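You operate a simulated robot arm through the tools that you are given. There is no shell and no other tool. Be economical: measure what you need, move in short steps, check, and stop when the job is done.

The job below is to be done with a simulated robot arm. You get a single attempt, and the scene is never put back.

JOB
Replace the split grey hose on machine 2 with the blue one and get its air back on.
Fine: shut the red air lever, then bleed the line to 0 before you free the orange hose latch; old hose in the grey tray; orange hose latch and white bleed lever shut before the red lever opens.

Only the result counts: the job must be done as asked and must still hold three seconds after the hand-in. Knocking over, shifting, dropping, spilling or breaking anything else fails it.

ROBOT AND FRAMES
A 7-joint arm with a fingered hand, fixed in place. Base frame: the origin is at the foot of the arm, x ahead of it, y to its left, z up; the work surface is at about z = 0.66. Lengths are in m, angles in rad, forces in N, time in s.
Its first joint turns from -2.897 to 2.897 rad. Payload 4.7 kg.
The tool frame sits at the grasp point between the pads (the TCP): z along the fingers, y along the line on which they close. The tips reach 0.036 m beyond it. The gripper opens to 0.12 m. The gripper's body begins 0.042 m behind the TCP. The gripper is a hand of 5 fingers: y runs from the thumb to the fingers, the wrist lies at [-0.018, -0.122, -0.21] in the tool frame, and closing takes about 1.5 s.
Orientation is that of the tool frame in the base frame, as [roll, pitch, yaw] about the fixed x, y, z axes, in that order (R = Rz(yaw) Ry(pitch) Rx(roll)). With the fingers straight down and the wrist toward the robot, the tool's x, y and z point along [0, 1, 0], [1, 0, 0] and [0, 0, -1] of the base frame.

CONTROLS
- The arm moves only by the tool arm_command. Its argument "plan" is a list of rows, each an object (a shift or turn left out is 0, a gripper value left out holds the last) with "dp": the shift along the tool's x, y, z in units of 30 mm (1.0 is 30 mm), a list of three; "angular": the turn, a rotation vector about the tool's x, y, z in units of 6 degrees (1.0 is 6 degrees), a list of three. In form: [{"dp": [x, y, z], "angular": [ax, ay, az]}, ...]. A call has 1 to 20 rows; each row shifts and turns the commanded pose from where the row before left it, along the tool's axes as they then stand. "gripper" is the finger opening in mm, from 0 to 120, set as the call begins (left out, the last holds). A call with a number of a shift or a turn outside -1 to 1 is refused whole. A row lasts 0.2 s, in which the tool goes at most 0.05 m and 0.15 rad; a call with a longer step from one row to the next is refused whole, and so is a gripper value outside its range. A pose out of reach is approached as far as the arm can. The call stops where the force on the tool passes 60 N (or 10 N more than at its start, if that is more) or the arm is blocked; 0.2 s more then pass. The fingers move at their own pace (about 0.045 m/s each) and stop on an object; they squeeze with about 21 N. The grip force told is the motor's: it shows also when the fingers shut on nothing. Time passes only in rows, and 0.2 s behind the last, so rows that do not move let the fingers close. The reply holds the time, the measured pose of the TCP, the force on the tool along the base axes, the opening and the grip force, in the units named above and with some noise, with the torque about the TCP (base axes, N m) and any sound that the robot's microphone picked up.
- Cameras (640 x 400 px; columns grow to the right, rows downward): "scene" is fixed at [0.4002, 0.6496, 1.5354]; the picture's right is [-0.94, -0.34, 0.00], its down [-0.17, 0.47, -0.86] and it looks along [0.29, -0.81, -0.50] (base axes); focal length 324 px, centre (320, 200). "wrist" rides on the gripper at [0.073, -0.091, -0.143] in the tool frame; the picture's right is [-0.80, 0.28, -0.53], its down [-0.53, -0.73, 0.42] and it looks along [-0.27, 0.62, 0.74] (tool axes); focal length 234 px, centre (320, 200). There is no depth. A picture from a camera that has moved, and an enlarged one, comes with that camera's place and axes in the base frame and with its lens.
- snapshot(camera): a new picture of that camera. It takes no simulated time.
- grasp_type(shape): the hand has 5 fingers and takes this shape, open, in about a second: jaw (thumb against the fingers, like two jaws); tri (thumb and two fingers); tip (a fingertip pinch); poke (one finger out to press); point (the index stretched); flat (the hand flat); cup (the hand cupped); fist (a fist). The gripper value then closes the fingers along that shape, each until it touches; the sizes above hold for jaw. It gives what a move gives, with no picture.
- enlarge(camera, box): a new picture of the part [left, top, right, bottom] of that camera's present view, enlarged. It takes no simulated time.
- hand_in(): hands the job in; it is judged then, once.

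Work in short steps. Places have to be worked out from the pictures, the camera data and where the tool is seen: move nearer, look again, correct. Check each grasp and each placing, and mend what went wrong. You have 120 turns and 68 pictures in all, those below and enlarged ones among them. Open the gripper and draw the arm clear of the work before you hand the job in, unless the task says otherwise; then end with one line.

The tools are called after ">>>" as name(argument=value, ...) on one line, values as JSON. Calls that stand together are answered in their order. arm_command: Moves the arm, as the interface text tells. Its arguments: {"type":"object","properties":{"plan":{"type":"array","items":{"type":"object","properties":{"dp":{"type":"array","items":{"type":"number"}},"angular":{"type":"array","items":{"type":"number"}}}}},"gripper":{"type":"number"}},"required":["plan"]} The other tools are called the same way: grasp_type (shape) gives the hand a shape; snapshot (camera) takes a picture; enlarge (camera, box) takes an enlarged picture of a part of a camera's view; hand_in () hands the job in.

At the start:

```text
time: 0.0
position: [0.2499, -0.4462, 1.3022]
tool_rot: [-3.14, -0.001, 1.57]
ft_force: [0.1, 1.0, -0.6]
ft_torque: [0.03, -0.01, -0.03]
gripper_width: 0.1194
gripper_force: 0.1
shape: jaw
```

scene: 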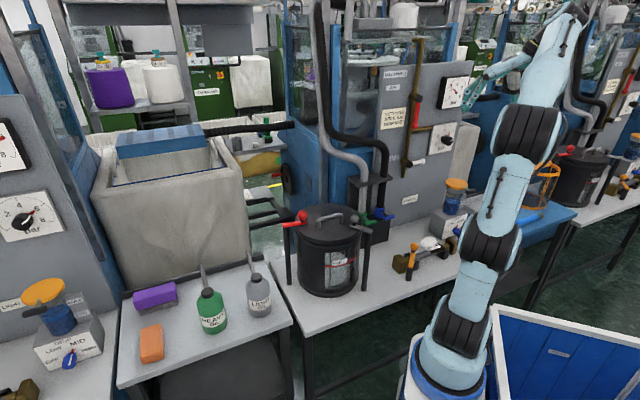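
wrist: 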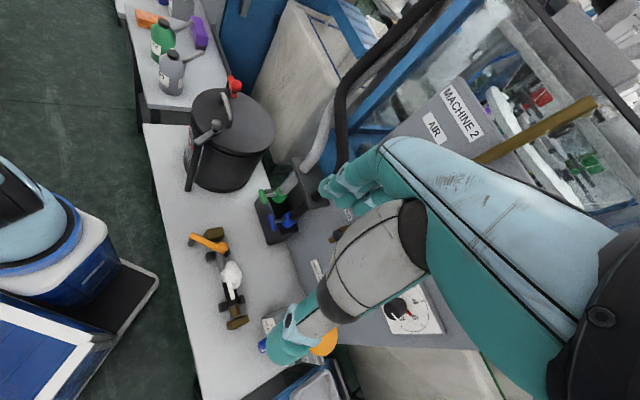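

I start by looking closer at machine 2 and its surroundings.

>>> enlarge(camera="scene", box=[260, 100, 480, 310])

>>> enlarge(camera="scene", box=[280, 0, 500, 150])

>>> enlarge(camera="wrist", box=[140, 120, 460, 370])

```text
1.90 times, centred on (370, 205) of scene
camera zoom: at [0.4002, 0.6496, 1.5354], right [-0.94, -0.34, 0.0], down [-0.17, 0.47, -0.86], along [0.29, -0.81, -0.5], focal length 618 px, centre (225, 190)
```

zoom: 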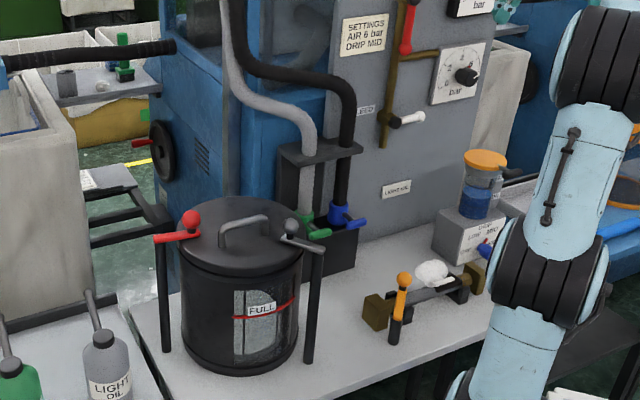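

```text
2.67 times, centred on (390, 75) of scene
camera zoom: at [0.4002, 0.6496, 1.5354], right [-0.94, -0.34, 0.0], down [-0.17, 0.47, -0.86], along [0.29, -0.81, -0.5], focal length 865 px, centre (133, 533)
```

zoom: 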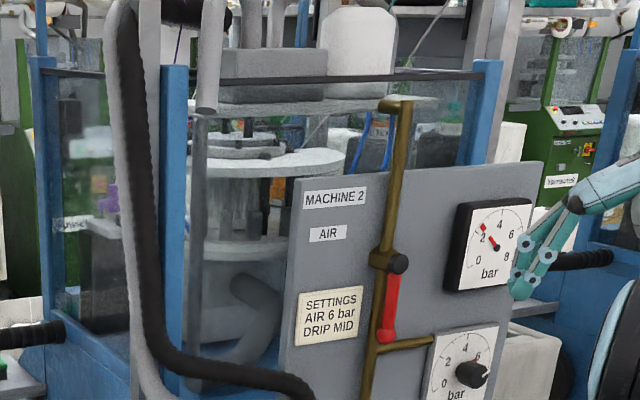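

```text
1.60 times, centred on (300, 245) of wrist
camera zoom: at [0.1601, -0.3737, 1.4467], right [0.28, -0.8, 0.53], down [-0.73, -0.53, -0.42], along [0.62, -0.27, -0.74], focal length 375 px, centre (352, 128)
```

zoom: 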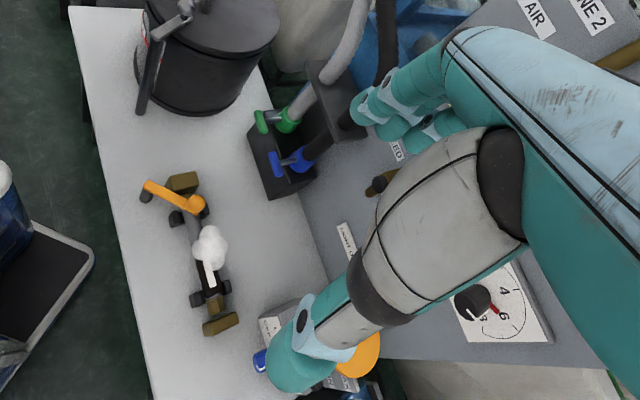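

Machine 2's hose with the white puff sits at about (0.35,-0.45,0.72), with the bench running at 45°. I haven't found the blue hose or grey tray yet, so I'll look at the right-hand part of the scene.

>>> enlarge(camera="scene", box=[420, 120, 640, 260])

>>> arm_command(plan=[{"dp": [0, -1, 0]}, {"dp": [0, -1, 0]}, {"dp": [0, -1, 0], "angular": [0, 0, 0.5]}, {"dp": [0, 0, 0], "angular": [0, 0, 1]}, {"dp": [0, 0, 0], "angular": [0, 0, 1]}, {"angular": [0, 0, 1]}, {"angular": [0, 0, 1]}, {"angular": [0, 0, 1]}])

>>> snapshot(camera="wrist")

>>> snapshot(camera="scene")

```text
2.86 times, centred on (530, 190) of scene
camera zoom: at [0.4002, 0.6496, 1.5354], right [-0.94, -0.34, 0.0], down [-0.17, 0.47, -0.86], along [0.29, -0.81, -0.5], focal length 926 px, centre (-280, 229)
```

zoom: 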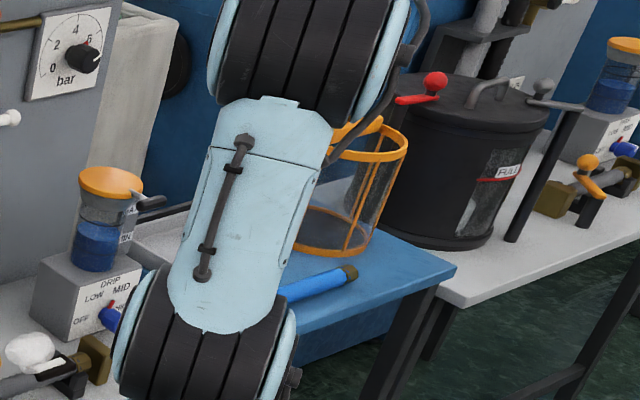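

```text
time: 1.8
position: [0.1728, -0.442, 1.2735]
tool_rot: [3.141, 0.001, 0.992]
ft_force: [1.1, -1.2, 0.2]
ft_torque: [0.03, -0.01, -0.02]
gripper_width: 0.1198
gripper_force: 0.1
shape: jaw
out of reach, approached as far as the arm can: row 1, 2
```

```text
61 pictures are left
camera wrist: at [0.1362, -0.3312, 1.42], right [-0.21, -0.83, 0.52], down [-0.9, -0.05, -0.42], along [0.37, -0.56, -0.74], focal length 234 px, centre (320, 200)
```

wrist: 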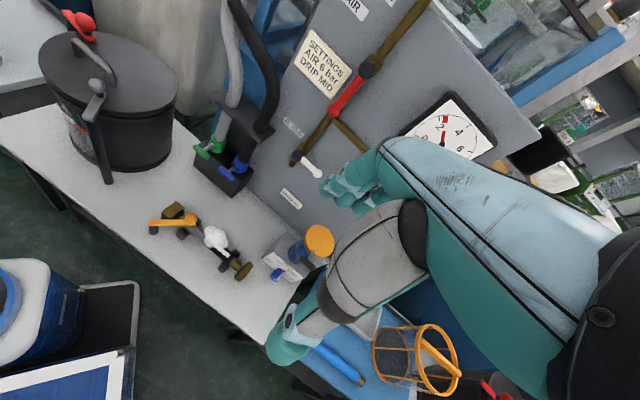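

```text
60 pictures are left
```

scene: 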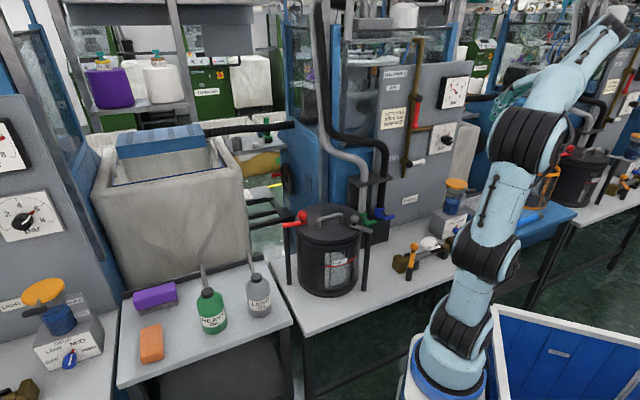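

The blue hose is on the blue cart to the right, at about (-0.07,-0.83), with the tray beyond it. I'll turn the hand that way for a clear look.

>>> arm_command(plan=[{"angular": [0, 0, 1]}, {"angular": [0, 0, 1]}, {"angular": [0, 0, 1]}, {"angular": [0, 0, 1]}, {"angular": [0, 0, 1]}, {"angular": [0, 0, 1]}, {"angular": [0, 0, 1]}, {"angular": [0, 0, 1]}, {"angular": [0, 0, 1]}, {"angular": [0, 0, 1]}])

>>> snapshot(camera="wrist")

```text
time: 4.0
position: [0.1716, -0.4431, 1.2752]
tool_rot: [-3.141, 0.001, -0.054]
ft_force: [0.9, 1.0, 1.2]
ft_torque: [-0.01, -0.01, 0.01]
gripper_width: 0.1196
gripper_force: 0.0
shape: jaw
```

```text
59 pictures are left
camera wrist: at [0.2505, -0.3547, 1.4198], right [-0.82, -0.24, 0.53], down [-0.49, 0.76, -0.42], along [-0.3, -0.61, -0.74], focal length 234 px, centre (320, 200)
```

wrist: 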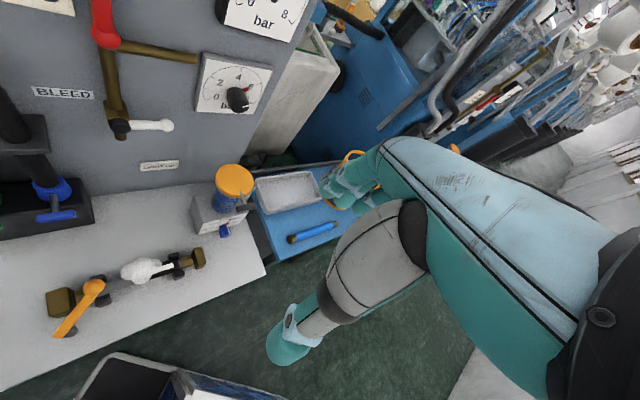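

Clear view of the line, the tray and the blue hose. I'll enlarge both areas.

>>> enlarge(camera="wrist", box=[20, 150, 220, 350])

>>> enlarge(camera="wrist", box=[190, 140, 370, 270])

>>> enlarge(camera="wrist", box=[0, 0, 300, 190])

```text
2.00 times, centred on (120, 250) of wrist
camera zoom: at [0.2505, -0.3547, 1.4198], right [-0.82, -0.24, 0.53], down [-0.49, 0.76, -0.42], along [-0.3, -0.61, -0.74], focal length 468 px, centre (720, 100)
```

zoom: 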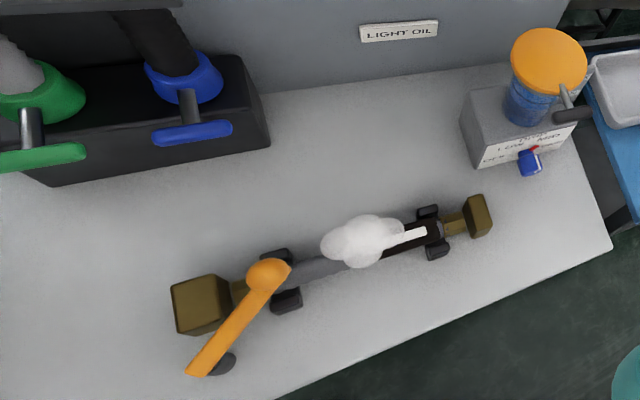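

```text
3.08 times, centred on (280, 205) of wrist
camera zoom: at [0.2505, -0.3547, 1.4198], right [-0.82, -0.24, 0.53], down [-0.49, 0.76, -0.42], along [-0.3, -0.61, -0.74], focal length 720 px, centre (443, 185)
```

zoom: 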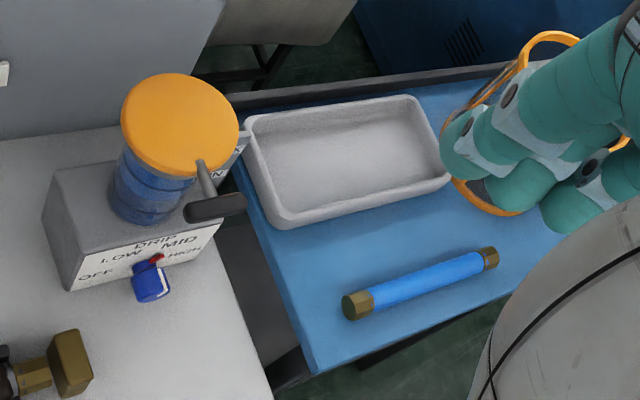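

```text
2.11 times, centred on (150, 95) of wrist
camera zoom: at [0.2505, -0.3547, 1.4198], right [-0.82, -0.24, 0.53], down [-0.49, 0.76, -0.42], along [-0.3, -0.61, -0.74], focal length 493 px, centre (678, 421)
```

zoom: 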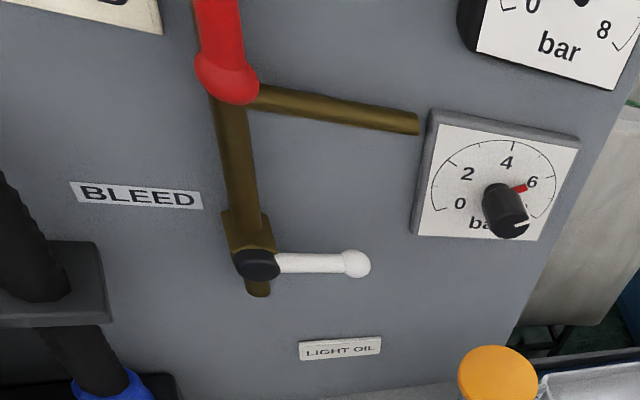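

The red lever hangs from a pivot at about (0.463,-0.60,1.265) with its knob at z≈1.165, so it's open. The white bleed lever, at about (0.43..0.475,-0.64,0.99), is across its pipe, so it's shut. I'll line the hand up with the panel at yaw 0.785 and point the fingers at it.

>>> arm_command(plan=[{"angular": [0, 0, -1]}, {"angular": [0, 0, -1]}, {"angular": [0, 0, -1]}, {"angular": [0, 0, -1]}, {"angular": [0, 0, -1]}, {"angular": [0, 0, -1]}, {"angular": [0, 0, -1]}, {"angular": [0, 0, -1]}, {"dp": [1, 0.5, 0]}, {"dp": [1, 0.5, 0]}, {"dp": [1, 0.5, 0]}, {"dp": [1, 0, 0]}, {"dp": [1, 0, 0]}], gripper=0)

>>> arm_command(plan=[{"angular": [-1, 0, 0]}, {"angular": [-1, 0, 0]}, {"angular": [-1, 0, 0]}, {"angular": [-1, 0, 0]}, {"angular": [-1, 0, 0]}, {"angular": [-1, 0, 0]}, {"angular": [-1, 0, 0]}, {"angular": [-1, 0, 0]}, {"angular": [-1, 0, 0]}, {"angular": [-1, 0, 0]}, {"angular": [-1, 0, 0]}, {"angular": [-1, 0, 0]}, {"angular": [-1, 0, 0]}, {"angular": [-1, 0, 0]}, {"angular": [-1, 0, 0]}])

>>> snapshot(camera="wrist")

>>> snapshot(camera="scene")

```text
time: 6.8
position: [0.3106, -0.367, 1.2735]
tool_rot: [-3.141, 0.0, 0.783]
ft_force: [-0.2, 0.3, -0.7]
ft_torque: [0.05, -0.02, 0.0]
gripper_width: 0.0002
gripper_force: 21.0
shape: jaw
```

```text
time: 10.0
position: [0.3088, -0.3674, 1.2753]
tool_rot: [1.57, 0.0, 0.786]
ft_force: [0.7, 0.4, -0.4]
ft_torque: [0.0, -0.01, -0.01]
gripper_width: 0.0
gripper_force: 21.1
shape: jaw
```

```text
55 pictures are left
camera wrist: at [0.2613, -0.2147, 1.1852], right [-0.94, -0.2, 0.28], down [-0.08, -0.68, -0.73], along [0.33, -0.71, 0.62], focal length 234 px, centre (320, 200)
```

wrist: 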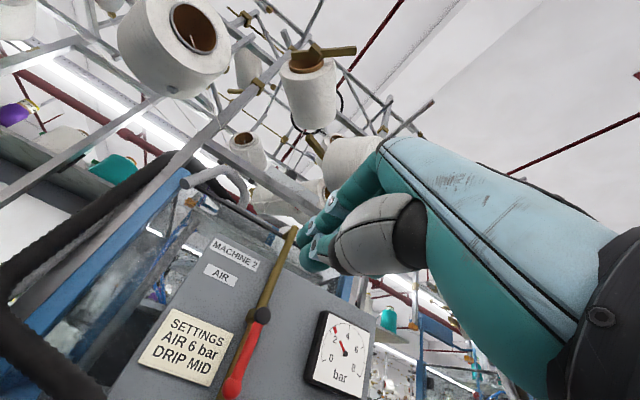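

```text
54 pictures are left
```

scene: 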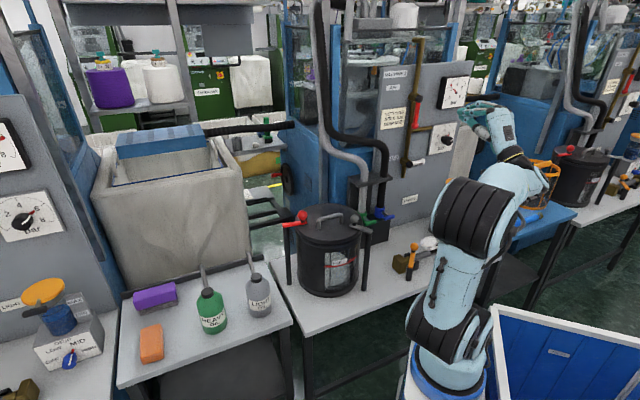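

Reachable. Now down and in to beside the lever's knob on its left (v≈0.03, z≈1.165), staying short of it, and I'll check again.

>>> arm_command(plan=[{"dp": [0.1, -1, 0.5]}, {"dp": [0.1, -1, 0.5]}, {"dp": [0.2, -1, 0.8]}, {"dp": [0, -0.6, 0.8]}, {"dp": [0, 0, 1]}, {"dp": [0, 0, 1]}])

>>> enlarge(camera="scene", box=[340, 30, 560, 170])

>>> snapshot(camera="wrist")

```text
time: 11.4
position: [0.417, -0.4569, 1.1679]
tool_rot: [1.571, 0.001, 0.783]
ft_force: [-0.5, 0.4, -0.2]
ft_torque: [0.05, -0.02, -0.01]
gripper_width: 0.0
gripper_force: 20.9
shape: jaw
```

```text
2.86 times, centred on (450, 100) of scene
camera zoom: at [0.4002, 0.6496, 1.5354], right [-0.94, -0.34, 0.0], down [-0.17, 0.47, -0.86], along [0.29, -0.81, -0.5], focal length 926 px, centre (-51, 486)
```

zoom: 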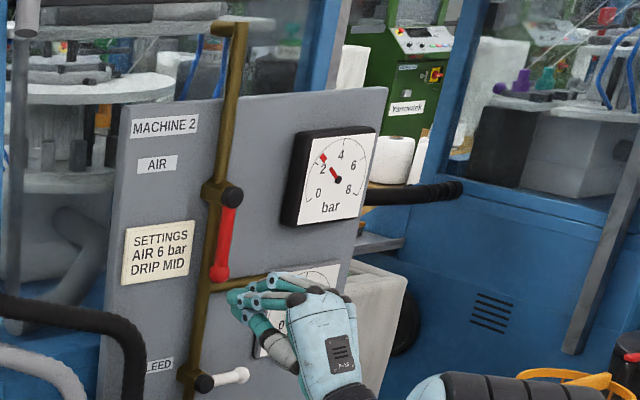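

```text
52 pictures are left
camera wrist: at [0.3669, -0.3044, 1.0774], right [-0.94, -0.2, 0.28], down [-0.08, -0.68, -0.73], along [0.33, -0.71, 0.62], focal length 234 px, centre (320, 200)
```

wrist: 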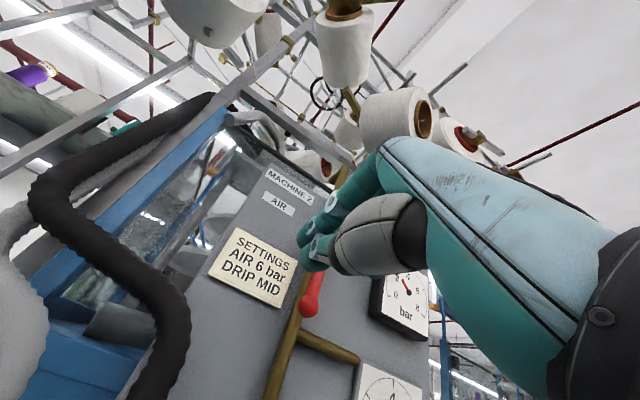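

The tips are where expected, left of the knob (v 0.03 against 0.097). I'll advance toward the panel until the tips are at lever depth.

>>> arm_command(plan=[{"dp": [0, 0, 1]}, {"dp": [0, 0, 1]}, {"dp": [0, 0, 1]}, {"dp": [0, 0, 0.8]}])

>>> enlarge(camera="scene", box=[360, 50, 500, 150])

>>> snapshot(camera="wrist")

```text
time: 12.4
position: [0.4983, -0.5386, 1.1667]
tool_rot: [1.57, 0.0, 0.783]
ft_force: [0.7, 0.1, 0.8]
ft_torque: [0.02, 0.02, -0.02]
gripper_width: 0.0
gripper_force: 20.8
shape: jaw
```

```text
4.00 times, centred on (430, 100) of scene
camera zoom: at [0.4002, 0.6496, 1.5354], right [-0.94, -0.34, 0.0], down [-0.17, 0.47, -0.86], along [0.29, -0.81, -0.5], focal length 1297 px, centre (-120, 600)
```

zoom: 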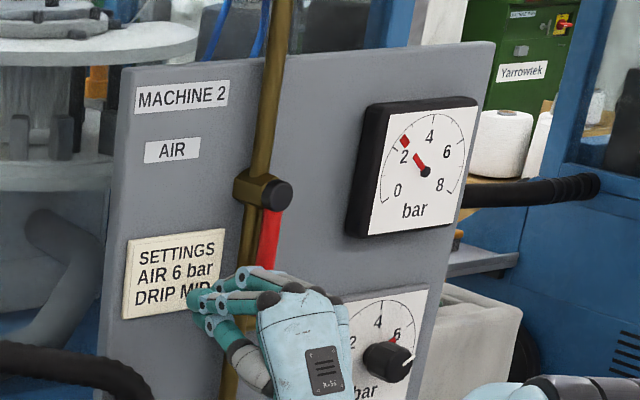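

```text
50 pictures are left
camera wrist: at [0.4486, -0.3845, 1.0769], right [-0.94, -0.2, 0.28], down [-0.08, -0.68, -0.73], along [0.33, -0.71, 0.62], focal length 234 px, centre (320, 200)
```

wrist: 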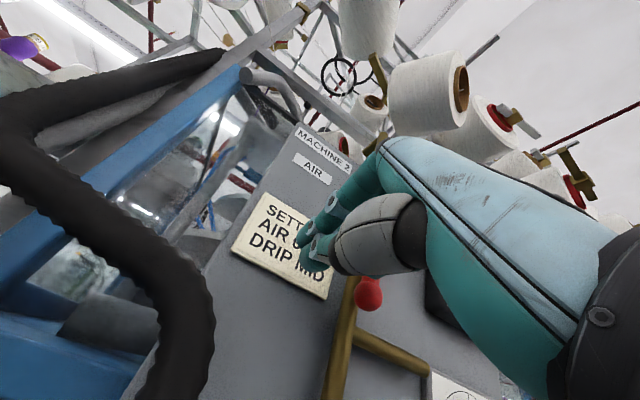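

The tips are now at lever depth with the knob on their right. I'll push right in small steps and watch the force.

>>> arm_command(plan=[{"dp": [-0.5, 0, 0]}, {"dp": [-0.5, 0, 0]}, {"dp": [-0.5, 0, 0]}, {"dp": [-0.4, 0.1, 0]}, {"dp": [-0.4, 0.1, 0]}])

>>> enlarge(camera="scene", box=[360, 50, 500, 150])

```text
time: 13.5
position: [0.4639, -0.5717, 1.1725]
tool_rot: [1.567, 0.011, 0.809]
ft_force: [27.0, 48.1, -2.3]
ft_torque: [0.1, 0.0, 1.4]
gripper_width: 0.0001
gripper_force: 21.2
shape: jaw
stopped in row 5: the force on the tool passed its limit at 68 N (the readings are from after the stop); the commanded pose is now the measured one
```

```text
4.00 times, centred on (430, 100) of scene
camera zoom: at [0.4002, 0.6496, 1.5354], right [-0.94, -0.34, 0.0], down [-0.17, 0.47, -0.86], along [0.29, -0.81, -0.5], focal length 1297 px, centre (-120, 600)
```

zoom: 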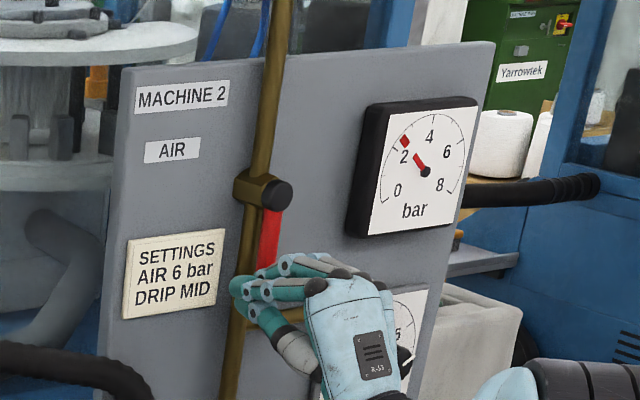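

It's blocked with no lever motion: either a stop, or the tips are touching the pipe behind. I'll retry from slightly shallower to tell which.

>>> arm_command(plan=[{"dp": [0.7, 0, 0]}, {"dp": [0.0, -0.2, -0.6]}, {"dp": [-0.5, 0, 0]}, {"dp": [-0.3, 0, 0]}, {"dp": [-0.3, 0, 0]}, {"dp": [-0.3, 0, 0]}])

>>> enlarge(camera="scene", box=[360, 50, 500, 150])

```text
time: 14.9
position: [0.4319, -0.5804, 1.1648]
tool_rot: [1.57, 0.004, 0.796]
ft_force: [-0.8, 0.0, -0.7]
ft_torque: [-0.03, -0.01, 0.03]
gripper_width: 0.0
gripper_force: 21.0
shape: jaw
```

```text
4.00 times, centred on (430, 100) of scene
camera zoom: at [0.4002, 0.6496, 1.5354], right [-0.94, -0.34, 0.0], down [-0.17, 0.47, -0.86], along [0.29, -0.81, -0.5], focal length 1297 px, centre (-120, 600)
```

zoom: 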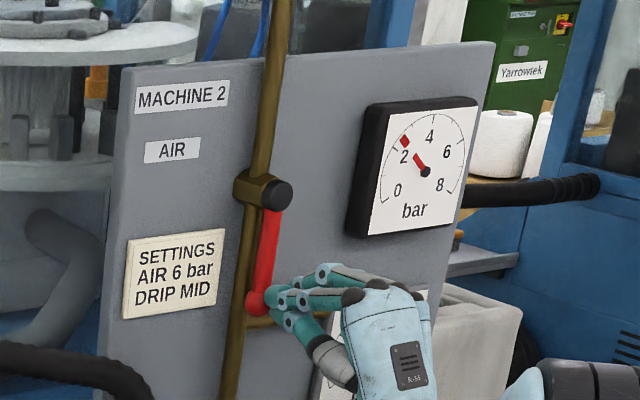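

The fingers slid in front of the knob, so it sits deeper, at about u 0.765. I'm now on the right side of it, so I'll go further right, up, in, then push left.

>>> arm_command(plan=[{"dp": [-0.7, 0.4, 0]}, {"dp": [-0.6, 0.4, 0]}, {"dp": [0, 0, 0.8]}, {"dp": [0.5, 0, 0]}, {"dp": [0.5, 0, 0]}, {"dp": [0.5, 0, 0]}, {"dp": [0.4, 0, 0]}])

>>> enlarge(camera="scene", box=[360, 50, 500, 150])

```text
time: 16.5
position: [0.461, -0.5826, 1.1887]
tool_rot: [1.569, 0.006, 0.797]
ft_force: [-1.1, 0.5, -0.5]
ft_torque: [0.03, 0.01, -0.02]
gripper_width: 0.0001
gripper_force: 20.9
shape: jaw
```

```text
4.00 times, centred on (430, 100) of scene
camera zoom: at [0.4002, 0.6496, 1.5354], right [-0.94, -0.34, 0.0], down [-0.17, 0.47, -0.86], along [0.29, -0.81, -0.5], focal length 1297 px, centre (-120, 600)
```

zoom: 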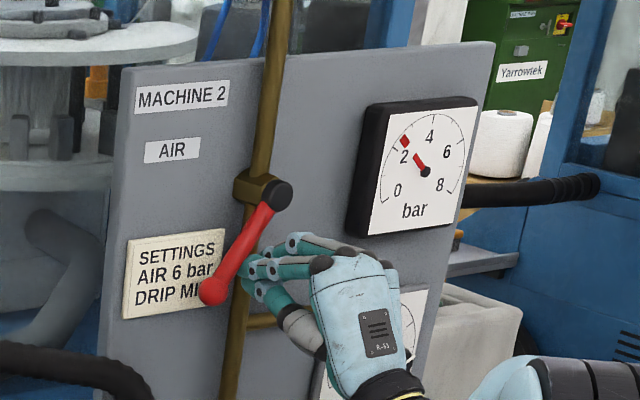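

It moves left, that's the way. I'll follow the arc left and up until it stops.

>>> arm_command(plan=[{"dp": [0.5, 0, 0]}, {"dp": [0.5, 0.1, 0]}, {"dp": [0.4, 0.3, 0]}, {"dp": [0.3, 0.4, 0]}, {"dp": [0.2, 0.4, 0]}, {"dp": [0, 0.4, 0]}])

>>> enlarge(camera="scene", box=[360, 50, 500, 150])

```text
time: 17.9
position: [0.5022, -0.5408, 1.2355]
tool_rot: [1.572, 0.004, 0.798]
ft_force: [-3.8, 4.9, -9.2]
ft_torque: [0.1, -0.02, -0.08]
gripper_width: 0.0
gripper_force: 21.0
shape: jaw
```

```text
4.00 times, centred on (430, 100) of scene
camera zoom: at [0.4002, 0.6496, 1.5354], right [-0.94, -0.34, 0.0], down [-0.17, 0.47, -0.86], along [0.29, -0.81, -0.5], focal length 1297 px, centre (-120, 600)
```

zoom: 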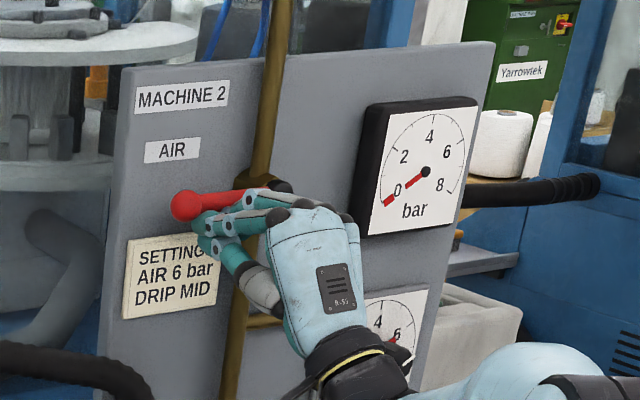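

Gauge at 0 and lever about horizontal. I'll press it up to its stop and then withdraw.

>>> arm_command(plan=[{"dp": [0, 0.2, 0]}, {"dp": [0, 0.2, 0]}, {"dp": [0, 0.2, 0]}, {"dp": [0, 0.2, 0]}])

>>> arm_command(plan=[{"dp": [0, -0.7, 0]}, {"dp": [0, -0.3, -1]}, {"dp": [0, 0, -1]}, {"dp": [0, -1, -1]}, {"dp": [0, -1, -0.5]}, {"dp": [0, -1, 0]}, {"dp": [0, -1, 0]}, {"dp": [0, -1, 0]}])

>>> enlarge(camera="scene", box=[360, 60, 500, 190])

>>> snapshot(camera="wrist")

```text
time: 18.7
position: [0.5027, -0.5427, 1.2426]
tool_rot: [1.587, -0.003, 0.794]
ft_force: [-19.3, 28.6, -25.0]
ft_torque: [0.11, 0.2, -0.18]
gripper_width: 0.0002
gripper_force: 20.5
shape: jaw
stopped in row 4: the force on the tool passed its limit at 64 N (the readings are from after the stop); the commanded pose is now the measured one
```

```text
time: 20.5
position: [0.425, -0.4679, 1.0668]
tool_rot: [1.583, 0.0, 0.793]
ft_force: [0.1, 0.1, 0.4]
ft_torque: [-0.02, -0.03, 0.01]
gripper_width: 0.0
gripper_force: 20.8
shape: jaw
```

```text
3.08 times, centred on (430, 125) of scene
camera zoom: at [0.4002, 0.6496, 1.5354], right [-0.94, -0.34, 0.0], down [-0.17, 0.47, -0.86], along [0.29, -0.81, -0.5], focal length 998 px, centre (-18, 431)
```

zoom: 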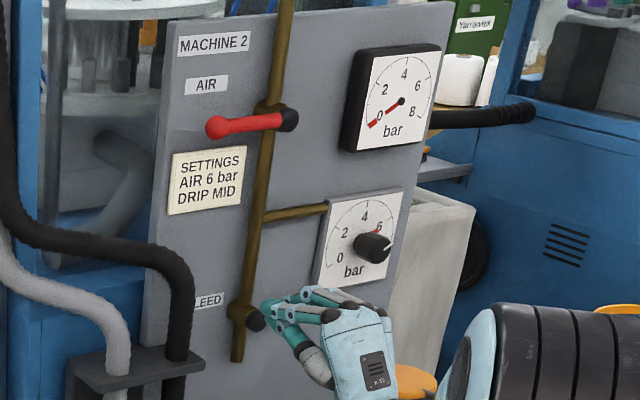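

```text
44 pictures are left
camera wrist: at [0.3736, -0.3145, 0.9791], right [-0.94, -0.21, 0.29], down [-0.07, -0.67, -0.74], along [0.35, -0.71, 0.61], focal length 234 px, centre (320, 200)
```

wrist: 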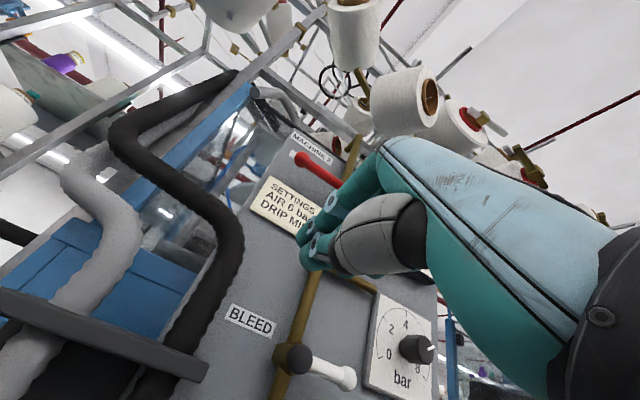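

Red is shut against its stop and the gauge reads 0. Next the bleed lever: come in above its right-hand end (v≈0.145) and push down.

>>> arm_command(plan=[{"dp": [-1, -0.2, 0]}, {"dp": [-1, -0.2, 0]}, {"dp": [-1, -0.2, 0]}, {"dp": [-0.85, 0, 0]}, {"dp": [0, 0, 1]}, {"dp": [0, 0, 1]}, {"dp": [0, 0, 1]}, {"dp": [0, 0, 1]}])

>>> enlarge(camera="scene", box=[370, 80, 510, 210])

```text
time: 22.3
position: [0.4311, -0.6364, 1.0483]
tool_rot: [1.582, -0.001, 0.796]
ft_force: [-0.4, 1.0, 0.0]
ft_torque: [0.01, 0.06, 0.02]
gripper_width: 0.0
gripper_force: 20.4
shape: jaw
```

```text
3.08 times, centred on (440, 145) of scene
camera zoom: at [0.4002, 0.6496, 1.5354], right [-0.94, -0.34, 0.0], down [-0.17, 0.47, -0.86], along [0.29, -0.81, -0.5], focal length 998 px, centre (-49, 369)
```

zoom: 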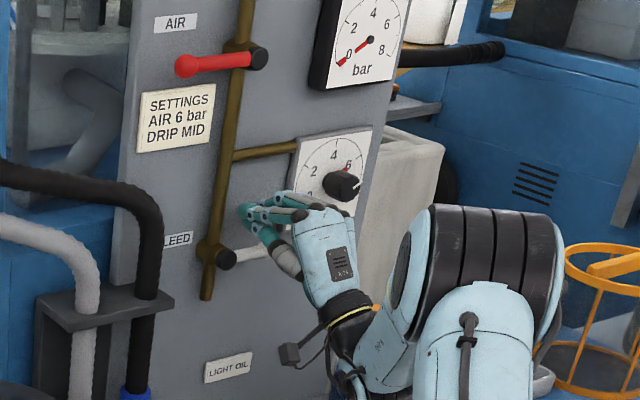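

In position above the white lever; pushing down.

>>> arm_command(plan=[{"dp": [0, -0.4, 0]}, {"dp": [0, -0.4, 0]}, {"dp": [0, -0.4, 0]}, {"dp": [0, -0.4, 0]}, {"dp": [0.1, -0.4, 0]}])

>>> enlarge(camera="scene", box=[370, 80, 510, 210])

```text
time: 23.5
position: [0.4326, -0.6318, 0.9867]
tool_rot: [1.582, -0.001, 0.797]
ft_force: [-1.0, -0.5, 0.2]
ft_torque: [0.0, -0.01, 0.0]
gripper_width: 0.0
gripper_force: 20.7
shape: jaw
```

```text
3.08 times, centred on (440, 145) of scene
camera zoom: at [0.4002, 0.6496, 1.5354], right [-0.94, -0.34, 0.0], down [-0.17, 0.47, -0.86], along [0.29, -0.81, -0.5], focal length 998 px, centre (-49, 369)
```

zoom: 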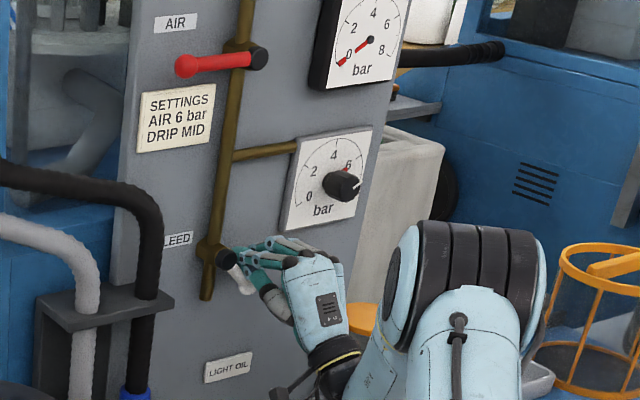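

It turns downward freely. Continue around: down, then left until it hits the stop.

>>> arm_command(plan=[{"dp": [0.1, -0.5, 0]}, {"dp": [0.2, -0.5, 0]}, {"dp": [0.3, -0.3, 0]}, {"dp": [0.3, -0.1, 0]}, {"dp": [0.3, 0, 0]}])

>>> enlarge(camera="scene", box=[370, 80, 510, 210])

```text
time: 24.7
position: [0.447, -0.6137, 0.9465]
tool_rot: [1.581, -0.006, 0.772]
ft_force: [-44.8, -40.0, -2.0]
ft_torque: [0.43, -0.43, -0.92]
gripper_width: 0.0
gripper_force: 21.5
shape: jaw
stopped in row 5: the force on the tool passed its limit at 68 N (the readings are from after the stop); the commanded pose is now the measured one
```

```text
3.08 times, centred on (440, 145) of scene
camera zoom: at [0.4002, 0.6496, 1.5354], right [-0.94, -0.34, 0.0], down [-0.17, 0.47, -0.86], along [0.29, -0.81, -0.5], focal length 998 px, centre (-49, 369)
```

zoom: 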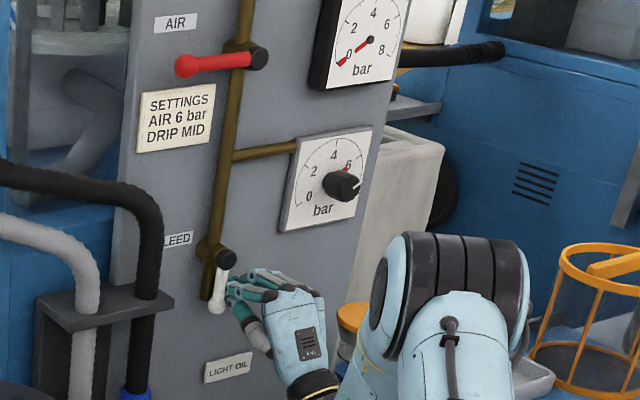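

Bleed is open and the gauge reads 0. I'll withdraw and turn the fingers down to look at the latch and hose up close.

>>> arm_command(plan=[{"dp": [-0.4, 0, 0]}, {"dp": [0, 0, -1]}, {"dp": [0, 0.5, -1]}, {"dp": [0, 1, -1]}, {"dp": [0, 1, -1]}, {"dp": [0, 1, -1]}, {"dp": [0, 1, -1]}, {"dp": [0, 1, 0]}])

>>> arm_command(plan=[{"angular": [1, 0, 0]}, {"angular": [1, 0, 0]}, {"angular": [1, 0, 0]}, {"angular": [1, 0, 0]}, {"angular": [1, 0, 0]}, {"angular": [1, 0, 0]}, {"angular": [1, 0, 0]}, {"angular": [1, 0, 0]}, {"angular": [1, 0, 0]}, {"angular": [1, 0, 0]}, {"angular": [1, 0, 0]}, {"angular": [1, 0, 0]}, {"angular": [1, 0, 0]}, {"angular": [1, 0, 0]}, {"angular": [0.9, 0, 0]}])

>>> snapshot(camera="wrist")

>>> enlarge(camera="scene", box=[380, 220, 480, 290])

```text
time: 26.5
position: [0.3193, -0.4922, 1.1125]
tool_rot: [1.583, -0.003, 0.784]
ft_force: [-0.7, -0.9, 0.1]
ft_torque: [0.0, -0.02, 0.02]
gripper_width: 0.0
gripper_force: 20.5
shape: jaw
```

```text
time: 29.7
position: [0.3169, -0.4915, 1.1137]
tool_rot: [-3.14, -0.001, 0.782]
ft_force: [-0.8, 0.7, 0.1]
ft_torque: [-0.01, 0.01, 0.01]
gripper_width: 0.0
gripper_force: 20.6
shape: jaw
```

```text
40 pictures are left
camera wrist: at [0.3053, -0.376, 1.2586], right [-0.37, -0.77, 0.52], down [-0.89, 0.15, -0.42], along [0.25, -0.63, -0.74], focal length 234 px, centre (320, 200)
```

wrist: 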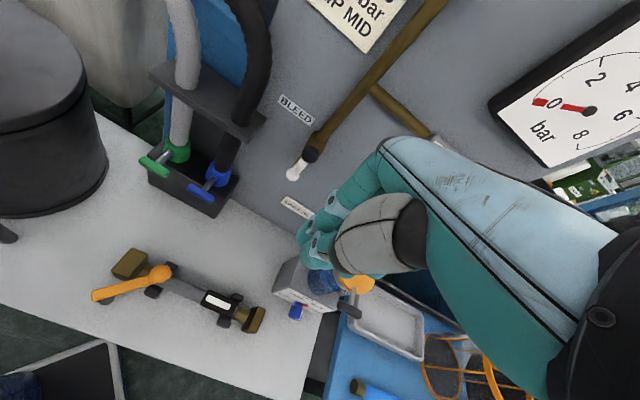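

```text
5.71 times, centred on (430, 255) of scene
camera zoom: at [0.4002, 0.6496, 1.5354], right [-0.94, -0.34, 0.0], down [-0.17, 0.47, -0.86], along [0.29, -0.81, -0.5], focal length 1853 px, centre (-309, -114)
```

zoom: 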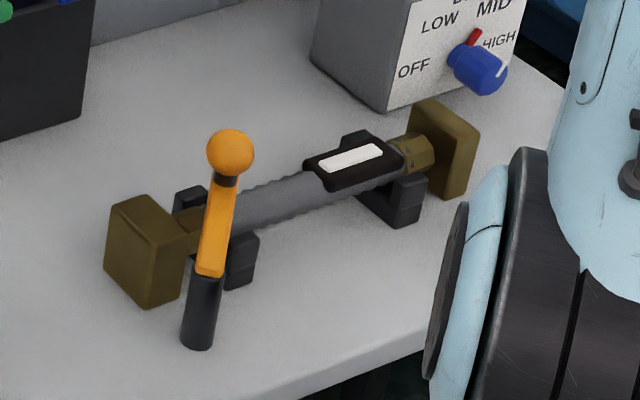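

The puff is gone. The latch seems to be a bar on a post at (0.39,-0.315), with a knob over the hose end at about (0.39,-0.40,0.77). I'll come down beside the knob on its +x side and check.

>>> arm_command(plan=[{"dp": [1, 0.2, 0.5]}, {"dp": [1, 0.2, 0.5]}, {"dp": [1, 0.2, 0.5]}, {"dp": [1, 0.2, 0.5]}, {"dp": [1, 0, 1]}, {"dp": [0.3, 0, 1]}, {"dp": [0, 0, 1]}, {"dp": [0, 0, 1]}, {"dp": [0, 0, 1]}, {"dp": [0, 0, 1]}, {"dp": [0, 0, 0.7]}])

>>> enlarge(camera="scene", box=[360, 190, 480, 290])

>>> snapshot(camera="wrist")

```text
time: 32.1
position: [0.4482, -0.3957, 0.8522]
tool_rot: [3.141, -0.002, 0.783]
ft_force: [0.9, 0.3, 0.2]
ft_torque: [-0.02, -0.02, -0.02]
gripper_width: 0.0001
gripper_force: 21.1
shape: jaw
```

```text
4.00 times, centred on (420, 240) of scene
camera zoom: at [0.4002, 0.6496, 1.5354], right [-0.94, -0.34, 0.0], down [-0.17, 0.47, -0.86], along [0.29, -0.81, -0.5], focal length 1297 px, centre (-80, 40)
```

zoom: 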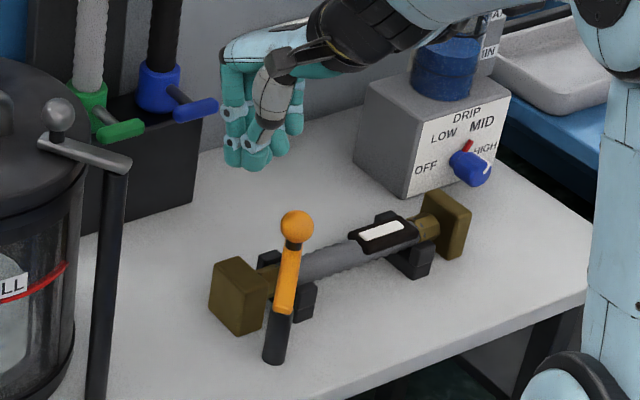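

```text
37 pictures are left
camera wrist: at [0.4351, -0.2801, 0.9971], right [-0.37, -0.77, 0.52], down [-0.89, 0.14, -0.43], along [0.25, -0.63, -0.74], focal length 234 px, centre (320, 200)
```

wrist: 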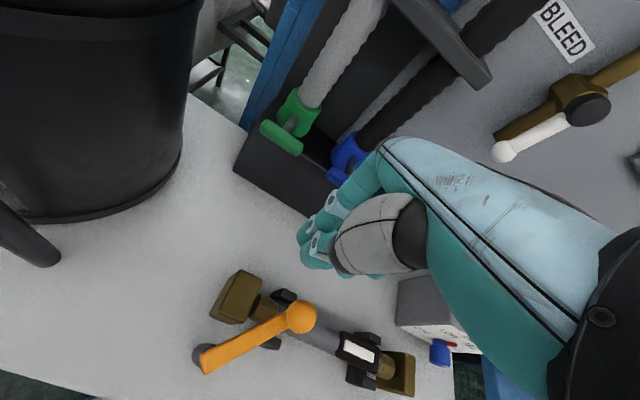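

Knob confirmed at (0.398,-0.392), with the hand on its +x side. Lowering to knob height, then pushing toward -x.

>>> arm_command(plan=[{"dp": [0.2, 0.2, 1]}, {"dp": [0, 0, 1]}, {"dp": [-0.3, -0.3, 0.05]}, {"dp": [-0.3, -0.3, 0]}, {"dp": [-0.3, -0.3, 0]}, {"dp": [-0.3, -0.3, 0]}, {"dp": [-0.3, -0.3, 0]}])

>>> enlarge(camera="scene", box=[360, 190, 480, 290])

```text
time: 33.7
position: [0.393, -0.3956, 0.7918]
tool_rot: [-3.141, -0.001, 0.783]
ft_force: [0.9, 0.4, 0.1]
ft_torque: [-0.01, -0.04, -0.06]
gripper_width: 0.0001
gripper_force: 20.9
shape: jaw
```

```text
4.00 times, centred on (420, 240) of scene
camera zoom: at [0.4002, 0.6496, 1.5354], right [-0.94, -0.34, 0.0], down [-0.17, 0.47, -0.86], along [0.29, -0.81, -0.5], focal length 1297 px, centre (-80, 40)
```

zoom: 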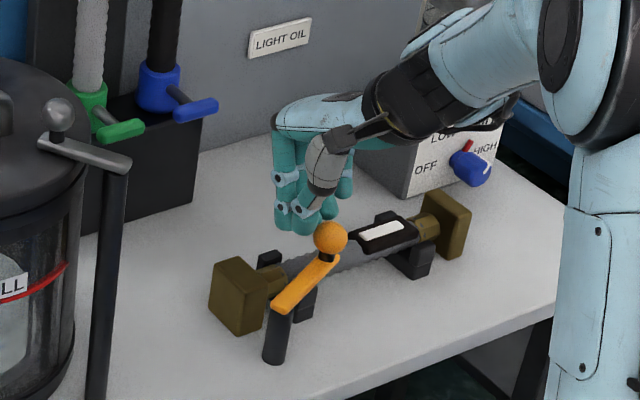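

The latch is swinging free easily. I'll follow it around until it clears the hose.

>>> arm_command(plan=[{"dp": [-0.5, -0.4, 0]}, {"dp": [-0.5, -0.4, 0]}, {"dp": [-0.2, -0.6, 0]}, {"dp": [0, -0.6, 0]}, {"dp": [0.1, -0.6, 0]}, {"dp": [0.2, -0.5, 0]}])

>>> enlarge(camera="scene", box=[360, 190, 480, 290])

```text
time: 35.1
position: [0.3069, -0.353, 0.7944]
tool_rot: [3.137, 0.006, 0.78]
ft_force: [-1.6, -40.5, 7.9]
ft_torque: [-1.38, 0.03, -0.38]
gripper_width: 0.0
gripper_force: 21.2
shape: jaw
```

```text
4.00 times, centred on (420, 240) of scene
camera zoom: at [0.4002, 0.6496, 1.5354], right [-0.94, -0.34, 0.0], down [-0.17, 0.47, -0.86], along [0.29, -0.81, -0.5], focal length 1297 px, centre (-80, 40)
```

zoom: 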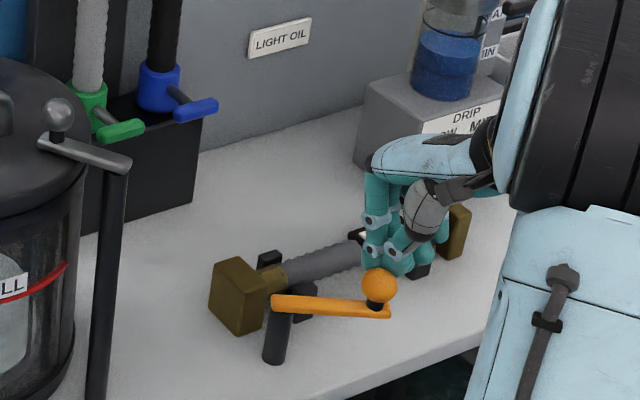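

The latch is open at its stop (about 90°). I'll lift off, open the hand, move above the middle of the grey hose and look.

>>> arm_command(plan=[{"dp": [-0.3, 0.3, 0]}, {"dp": [0, 0, -1]}, {"dp": [0, 0, -1]}, {"dp": [0, 0, -1]}, {"dp": [0, 0.8, 0]}, {"dp": [0, 0.8, 0]}, {"dp": [0, 0.8, 0]}], gripper=80)

>>> snapshot(camera="wrist")

>>> enlarge(camera="scene", box=[380, 190, 500, 290])

```text
time: 36.7
position: [0.3583, -0.415, 0.8805]
tool_rot: [3.141, -0.004, 0.784]
ft_force: [0.4, -0.3, -0.3]
ft_torque: [0.02, -0.02, 0.0]
gripper_width: 0.0797
gripper_force: 0.0
shape: jaw
```

```text
34 pictures are left
camera wrist: at [0.3462, -0.2976, 1.026], right [-0.37, -0.77, 0.52], down [-0.89, 0.14, -0.43], along [0.25, -0.63, -0.74], focal length 234 px, centre (320, 200)
```

wrist: 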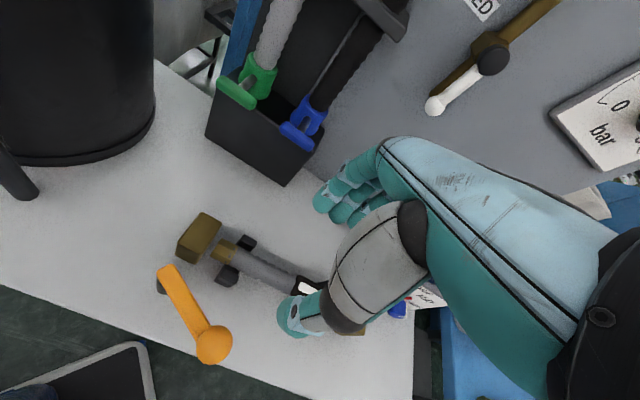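

```text
4.00 times, centred on (440, 240) of scene
camera zoom: at [0.4002, 0.6496, 1.5354], right [-0.94, -0.34, 0.0], down [-0.17, 0.47, -0.86], along [0.29, -0.81, -0.5], focal length 1297 px, centre (-160, 40)
```

zoom: 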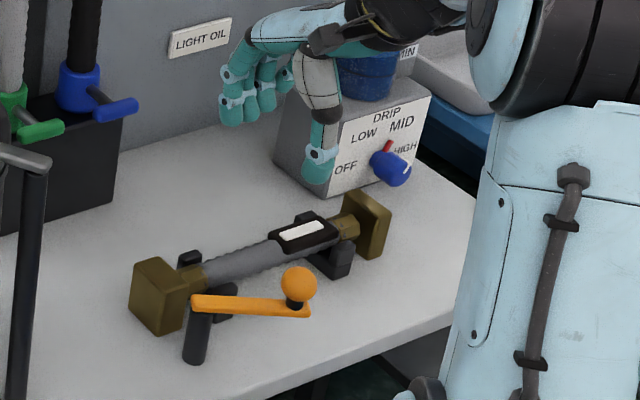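

The hose axis is at u≈0.567, z≈0.695 and the left clip at v≈0.01. I'll descend at v≈0.065 and close.

>>> arm_command(plan=[{"dp": [-0.83, 0.67, 0]}, {"dp": [0, 0, 1]}, {"dp": [0, 0, 1]}, {"dp": [0, 0, 1]}, {"dp": [0, 0, 1]}, {"dp": [0, 0, 0.9]}, {"dp": [0, 0, 0.5]}, {"dp": [0, 0, 0.4]}])

>>> enlarge(camera="scene", box=[380, 190, 500, 290])

```text
time: 38.5
position: [0.3554, -0.4445, 0.7067]
tool_rot: [3.14, -0.002, 0.784]
ft_force: [-0.2, -0.8, 0.4]
ft_torque: [0.0, 0.02, 0.01]
gripper_width: 0.0798
gripper_force: 0.2
shape: jaw
```

```text
4.00 times, centred on (440, 240) of scene
camera zoom: at [0.4002, 0.6496, 1.5354], right [-0.94, -0.34, 0.0], down [-0.17, 0.47, -0.86], along [0.29, -0.81, -0.5], focal length 1297 px, centre (-160, 40)
```

zoom: 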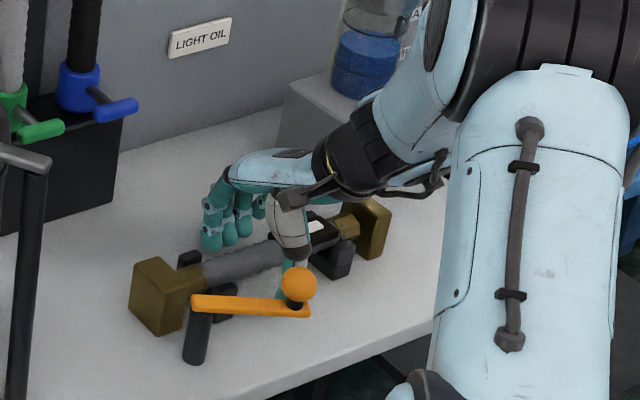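

The hand straddles the hose. Closing.

>>> arm_command(plan=[{}, {}, {}, {}, {}, {}, {}, {}], gripper=0)

>>> arm_command(plan=[{"dp": [0, 0, -0.4]}, {"dp": [0, 0, -0.4]}, {"dp": [0, 0, -0.4]}, {"dp": [0, 0, -0.4]}])

>>> enlarge(camera="scene", box=[380, 190, 500, 290])

```text
time: 40.3
position: [0.3556, -0.4445, 0.7063]
tool_rot: [3.141, -0.001, 0.784]
ft_force: [0.8, 0.0, 1.0]
ft_torque: [-0.02, 0.0, 0.01]
gripper_width: 0.0215
gripper_force: 21.2
shape: jaw
```

```text
time: 41.3
position: [0.3548, -0.4444, 0.755]
tool_rot: [-3.141, -0.002, 0.784]
ft_force: [0.4, 0.1, -1.4]
ft_torque: [0.03, -0.03, 0.0]
gripper_width: 0.0218
gripper_force: 21.0
shape: jaw
```

```text
4.00 times, centred on (440, 240) of scene
camera zoom: at [0.4002, 0.6496, 1.5354], right [-0.94, -0.34, 0.0], down [-0.17, 0.47, -0.86], along [0.29, -0.81, -0.5], focal length 1297 px, centre (-160, 40)
```

zoom: 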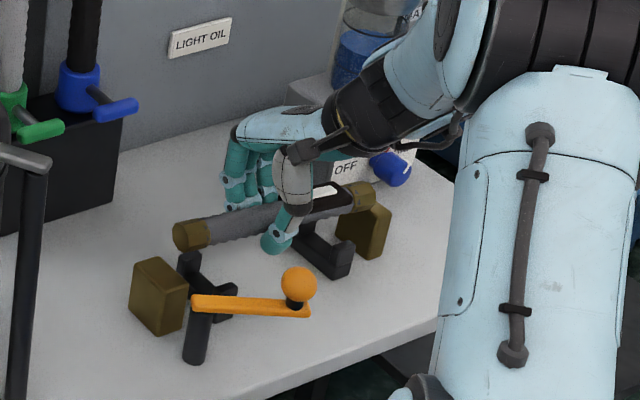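

The old hose lifted out cleanly and level, with 21.8 mm grip. I'll raise it, carry it right along the bench front and look at the tray.

>>> arm_command(plan=[{"dp": [0, 0, -1]}, {"dp": [0, 0, -1]}, {"dp": [0, 0, -1]}, {"dp": [0, 0, -1]}, {"dp": [0, 0, -1]}, {"dp": [-1, 0, 0]}, {"dp": [-1, 0, 0]}, {"dp": [-1, 0, 0]}, {"dp": [-1, 0, 0]}, {"dp": [-1, 0, 0]}, {"dp": [-1, 0, 0]}, {"dp": [-1, 0, 0]}, {"dp": [-1, 0, 0]}, {"dp": [-1, 0, 0]}, {"dp": [-1, 0, 0]}, {"dp": [-1, 0, 0]}])

>>> arm_command(plan=[{"dp": [-1, 0, 0]}, {"dp": [-1, 0, 0]}, {"dp": [-1, 0, 0]}, {"dp": [-1, 0, 0]}, {"dp": [-1, 0, 0]}, {"dp": [-1, 0, 0]}])

>>> snapshot(camera="wrist")

>>> snapshot(camera="scene")

```text
time: 43.8
position: [0.235, -0.5653, 0.9045]
tool_rot: [-3.139, -0.017, 0.803]
ft_force: [23.6, 48.3, 15.4]
ft_torque: [-1.42, 0.25, 1.31]
gripper_width: 0.0222
gripper_force: 21.0
shape: jaw
stopped in row 12: the force on the tool passed its limit at 79 N (the readings are from after the stop); the commanded pose is now the measured one
```

```text
time: 44.0
position: [0.2322, -0.5657, 0.9037]
tool_rot: [-3.137, -0.025, 0.811]
ft_force: [31.0, 55.6, 17.6]
ft_torque: [-1.72, 0.36, 1.66]
gripper_width: 0.0222
gripper_force: 21.4
shape: jaw
stopped in row 1: the force on the tool passed its limit at 88 N (the readings are from after the stop); the commanded pose is now the measured one
```

```text
30 pictures are left
camera wrist: at [0.2144, -0.4535, 1.0515], right [-0.36, -0.79, 0.5], down [-0.89, 0.13, -0.43], along [0.28, -0.6, -0.75], focal length 234 px, centre (320, 200)
```

wrist: 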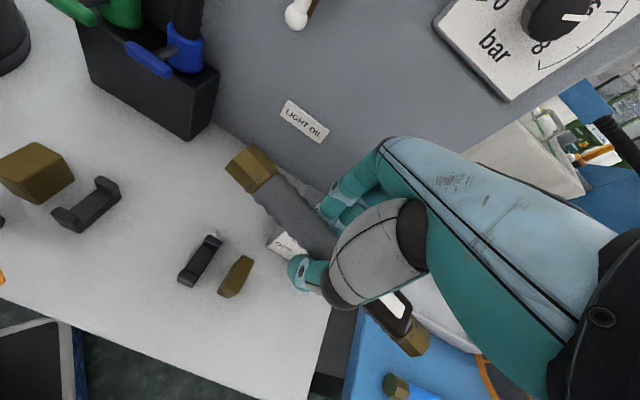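

```text
29 pictures are left
```

scene: 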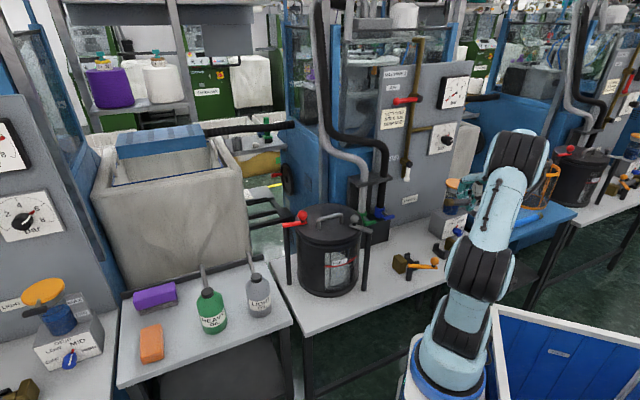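

The hand hit the oiler; its lid is at about (0.272,-0.671,0.93), nearer than I thought. I'll back straight off, then check whether it moved.

>>> arm_command(plan=[{"dp": [0.5, 0, 0]}, {"dp": [0.7, 0, 0]}, {"dp": [0.7, -0.3, 0]}, {"dp": [0, 0, -1]}, {"dp": [0, 0, -1]}, {"dp": [0, 0, -1]}, {"dp": [0, 0, -1]}])

>>> enlarge(camera="scene", box=[380, 150, 520, 260])

```text
time: 45.6
position: [0.2615, -0.5255, 1.024]
tool_rot: [-3.135, -0.023, 0.803]
ft_force: [0.7, 0.0, -2.0]
ft_torque: [0.03, -0.01, 0.04]
gripper_width: 0.0218
gripper_force: 21.6
shape: jaw
```

```text
3.64 times, centred on (450, 205) of scene
camera zoom: at [0.4002, 0.6496, 1.5354], right [-0.94, -0.34, 0.0], down [-0.17, 0.47, -0.86], along [0.29, -0.81, -0.5], focal length 1179 px, centre (-153, 182)
```

zoom: 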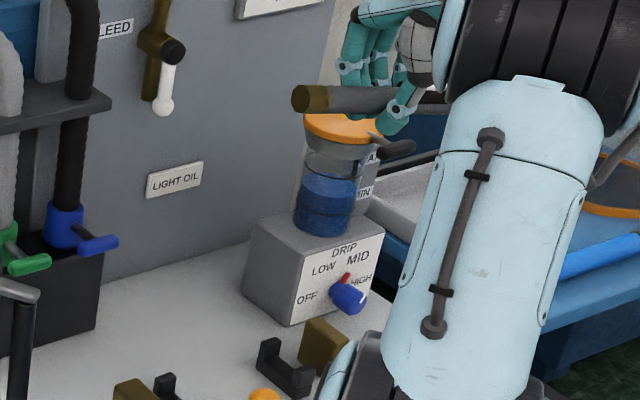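

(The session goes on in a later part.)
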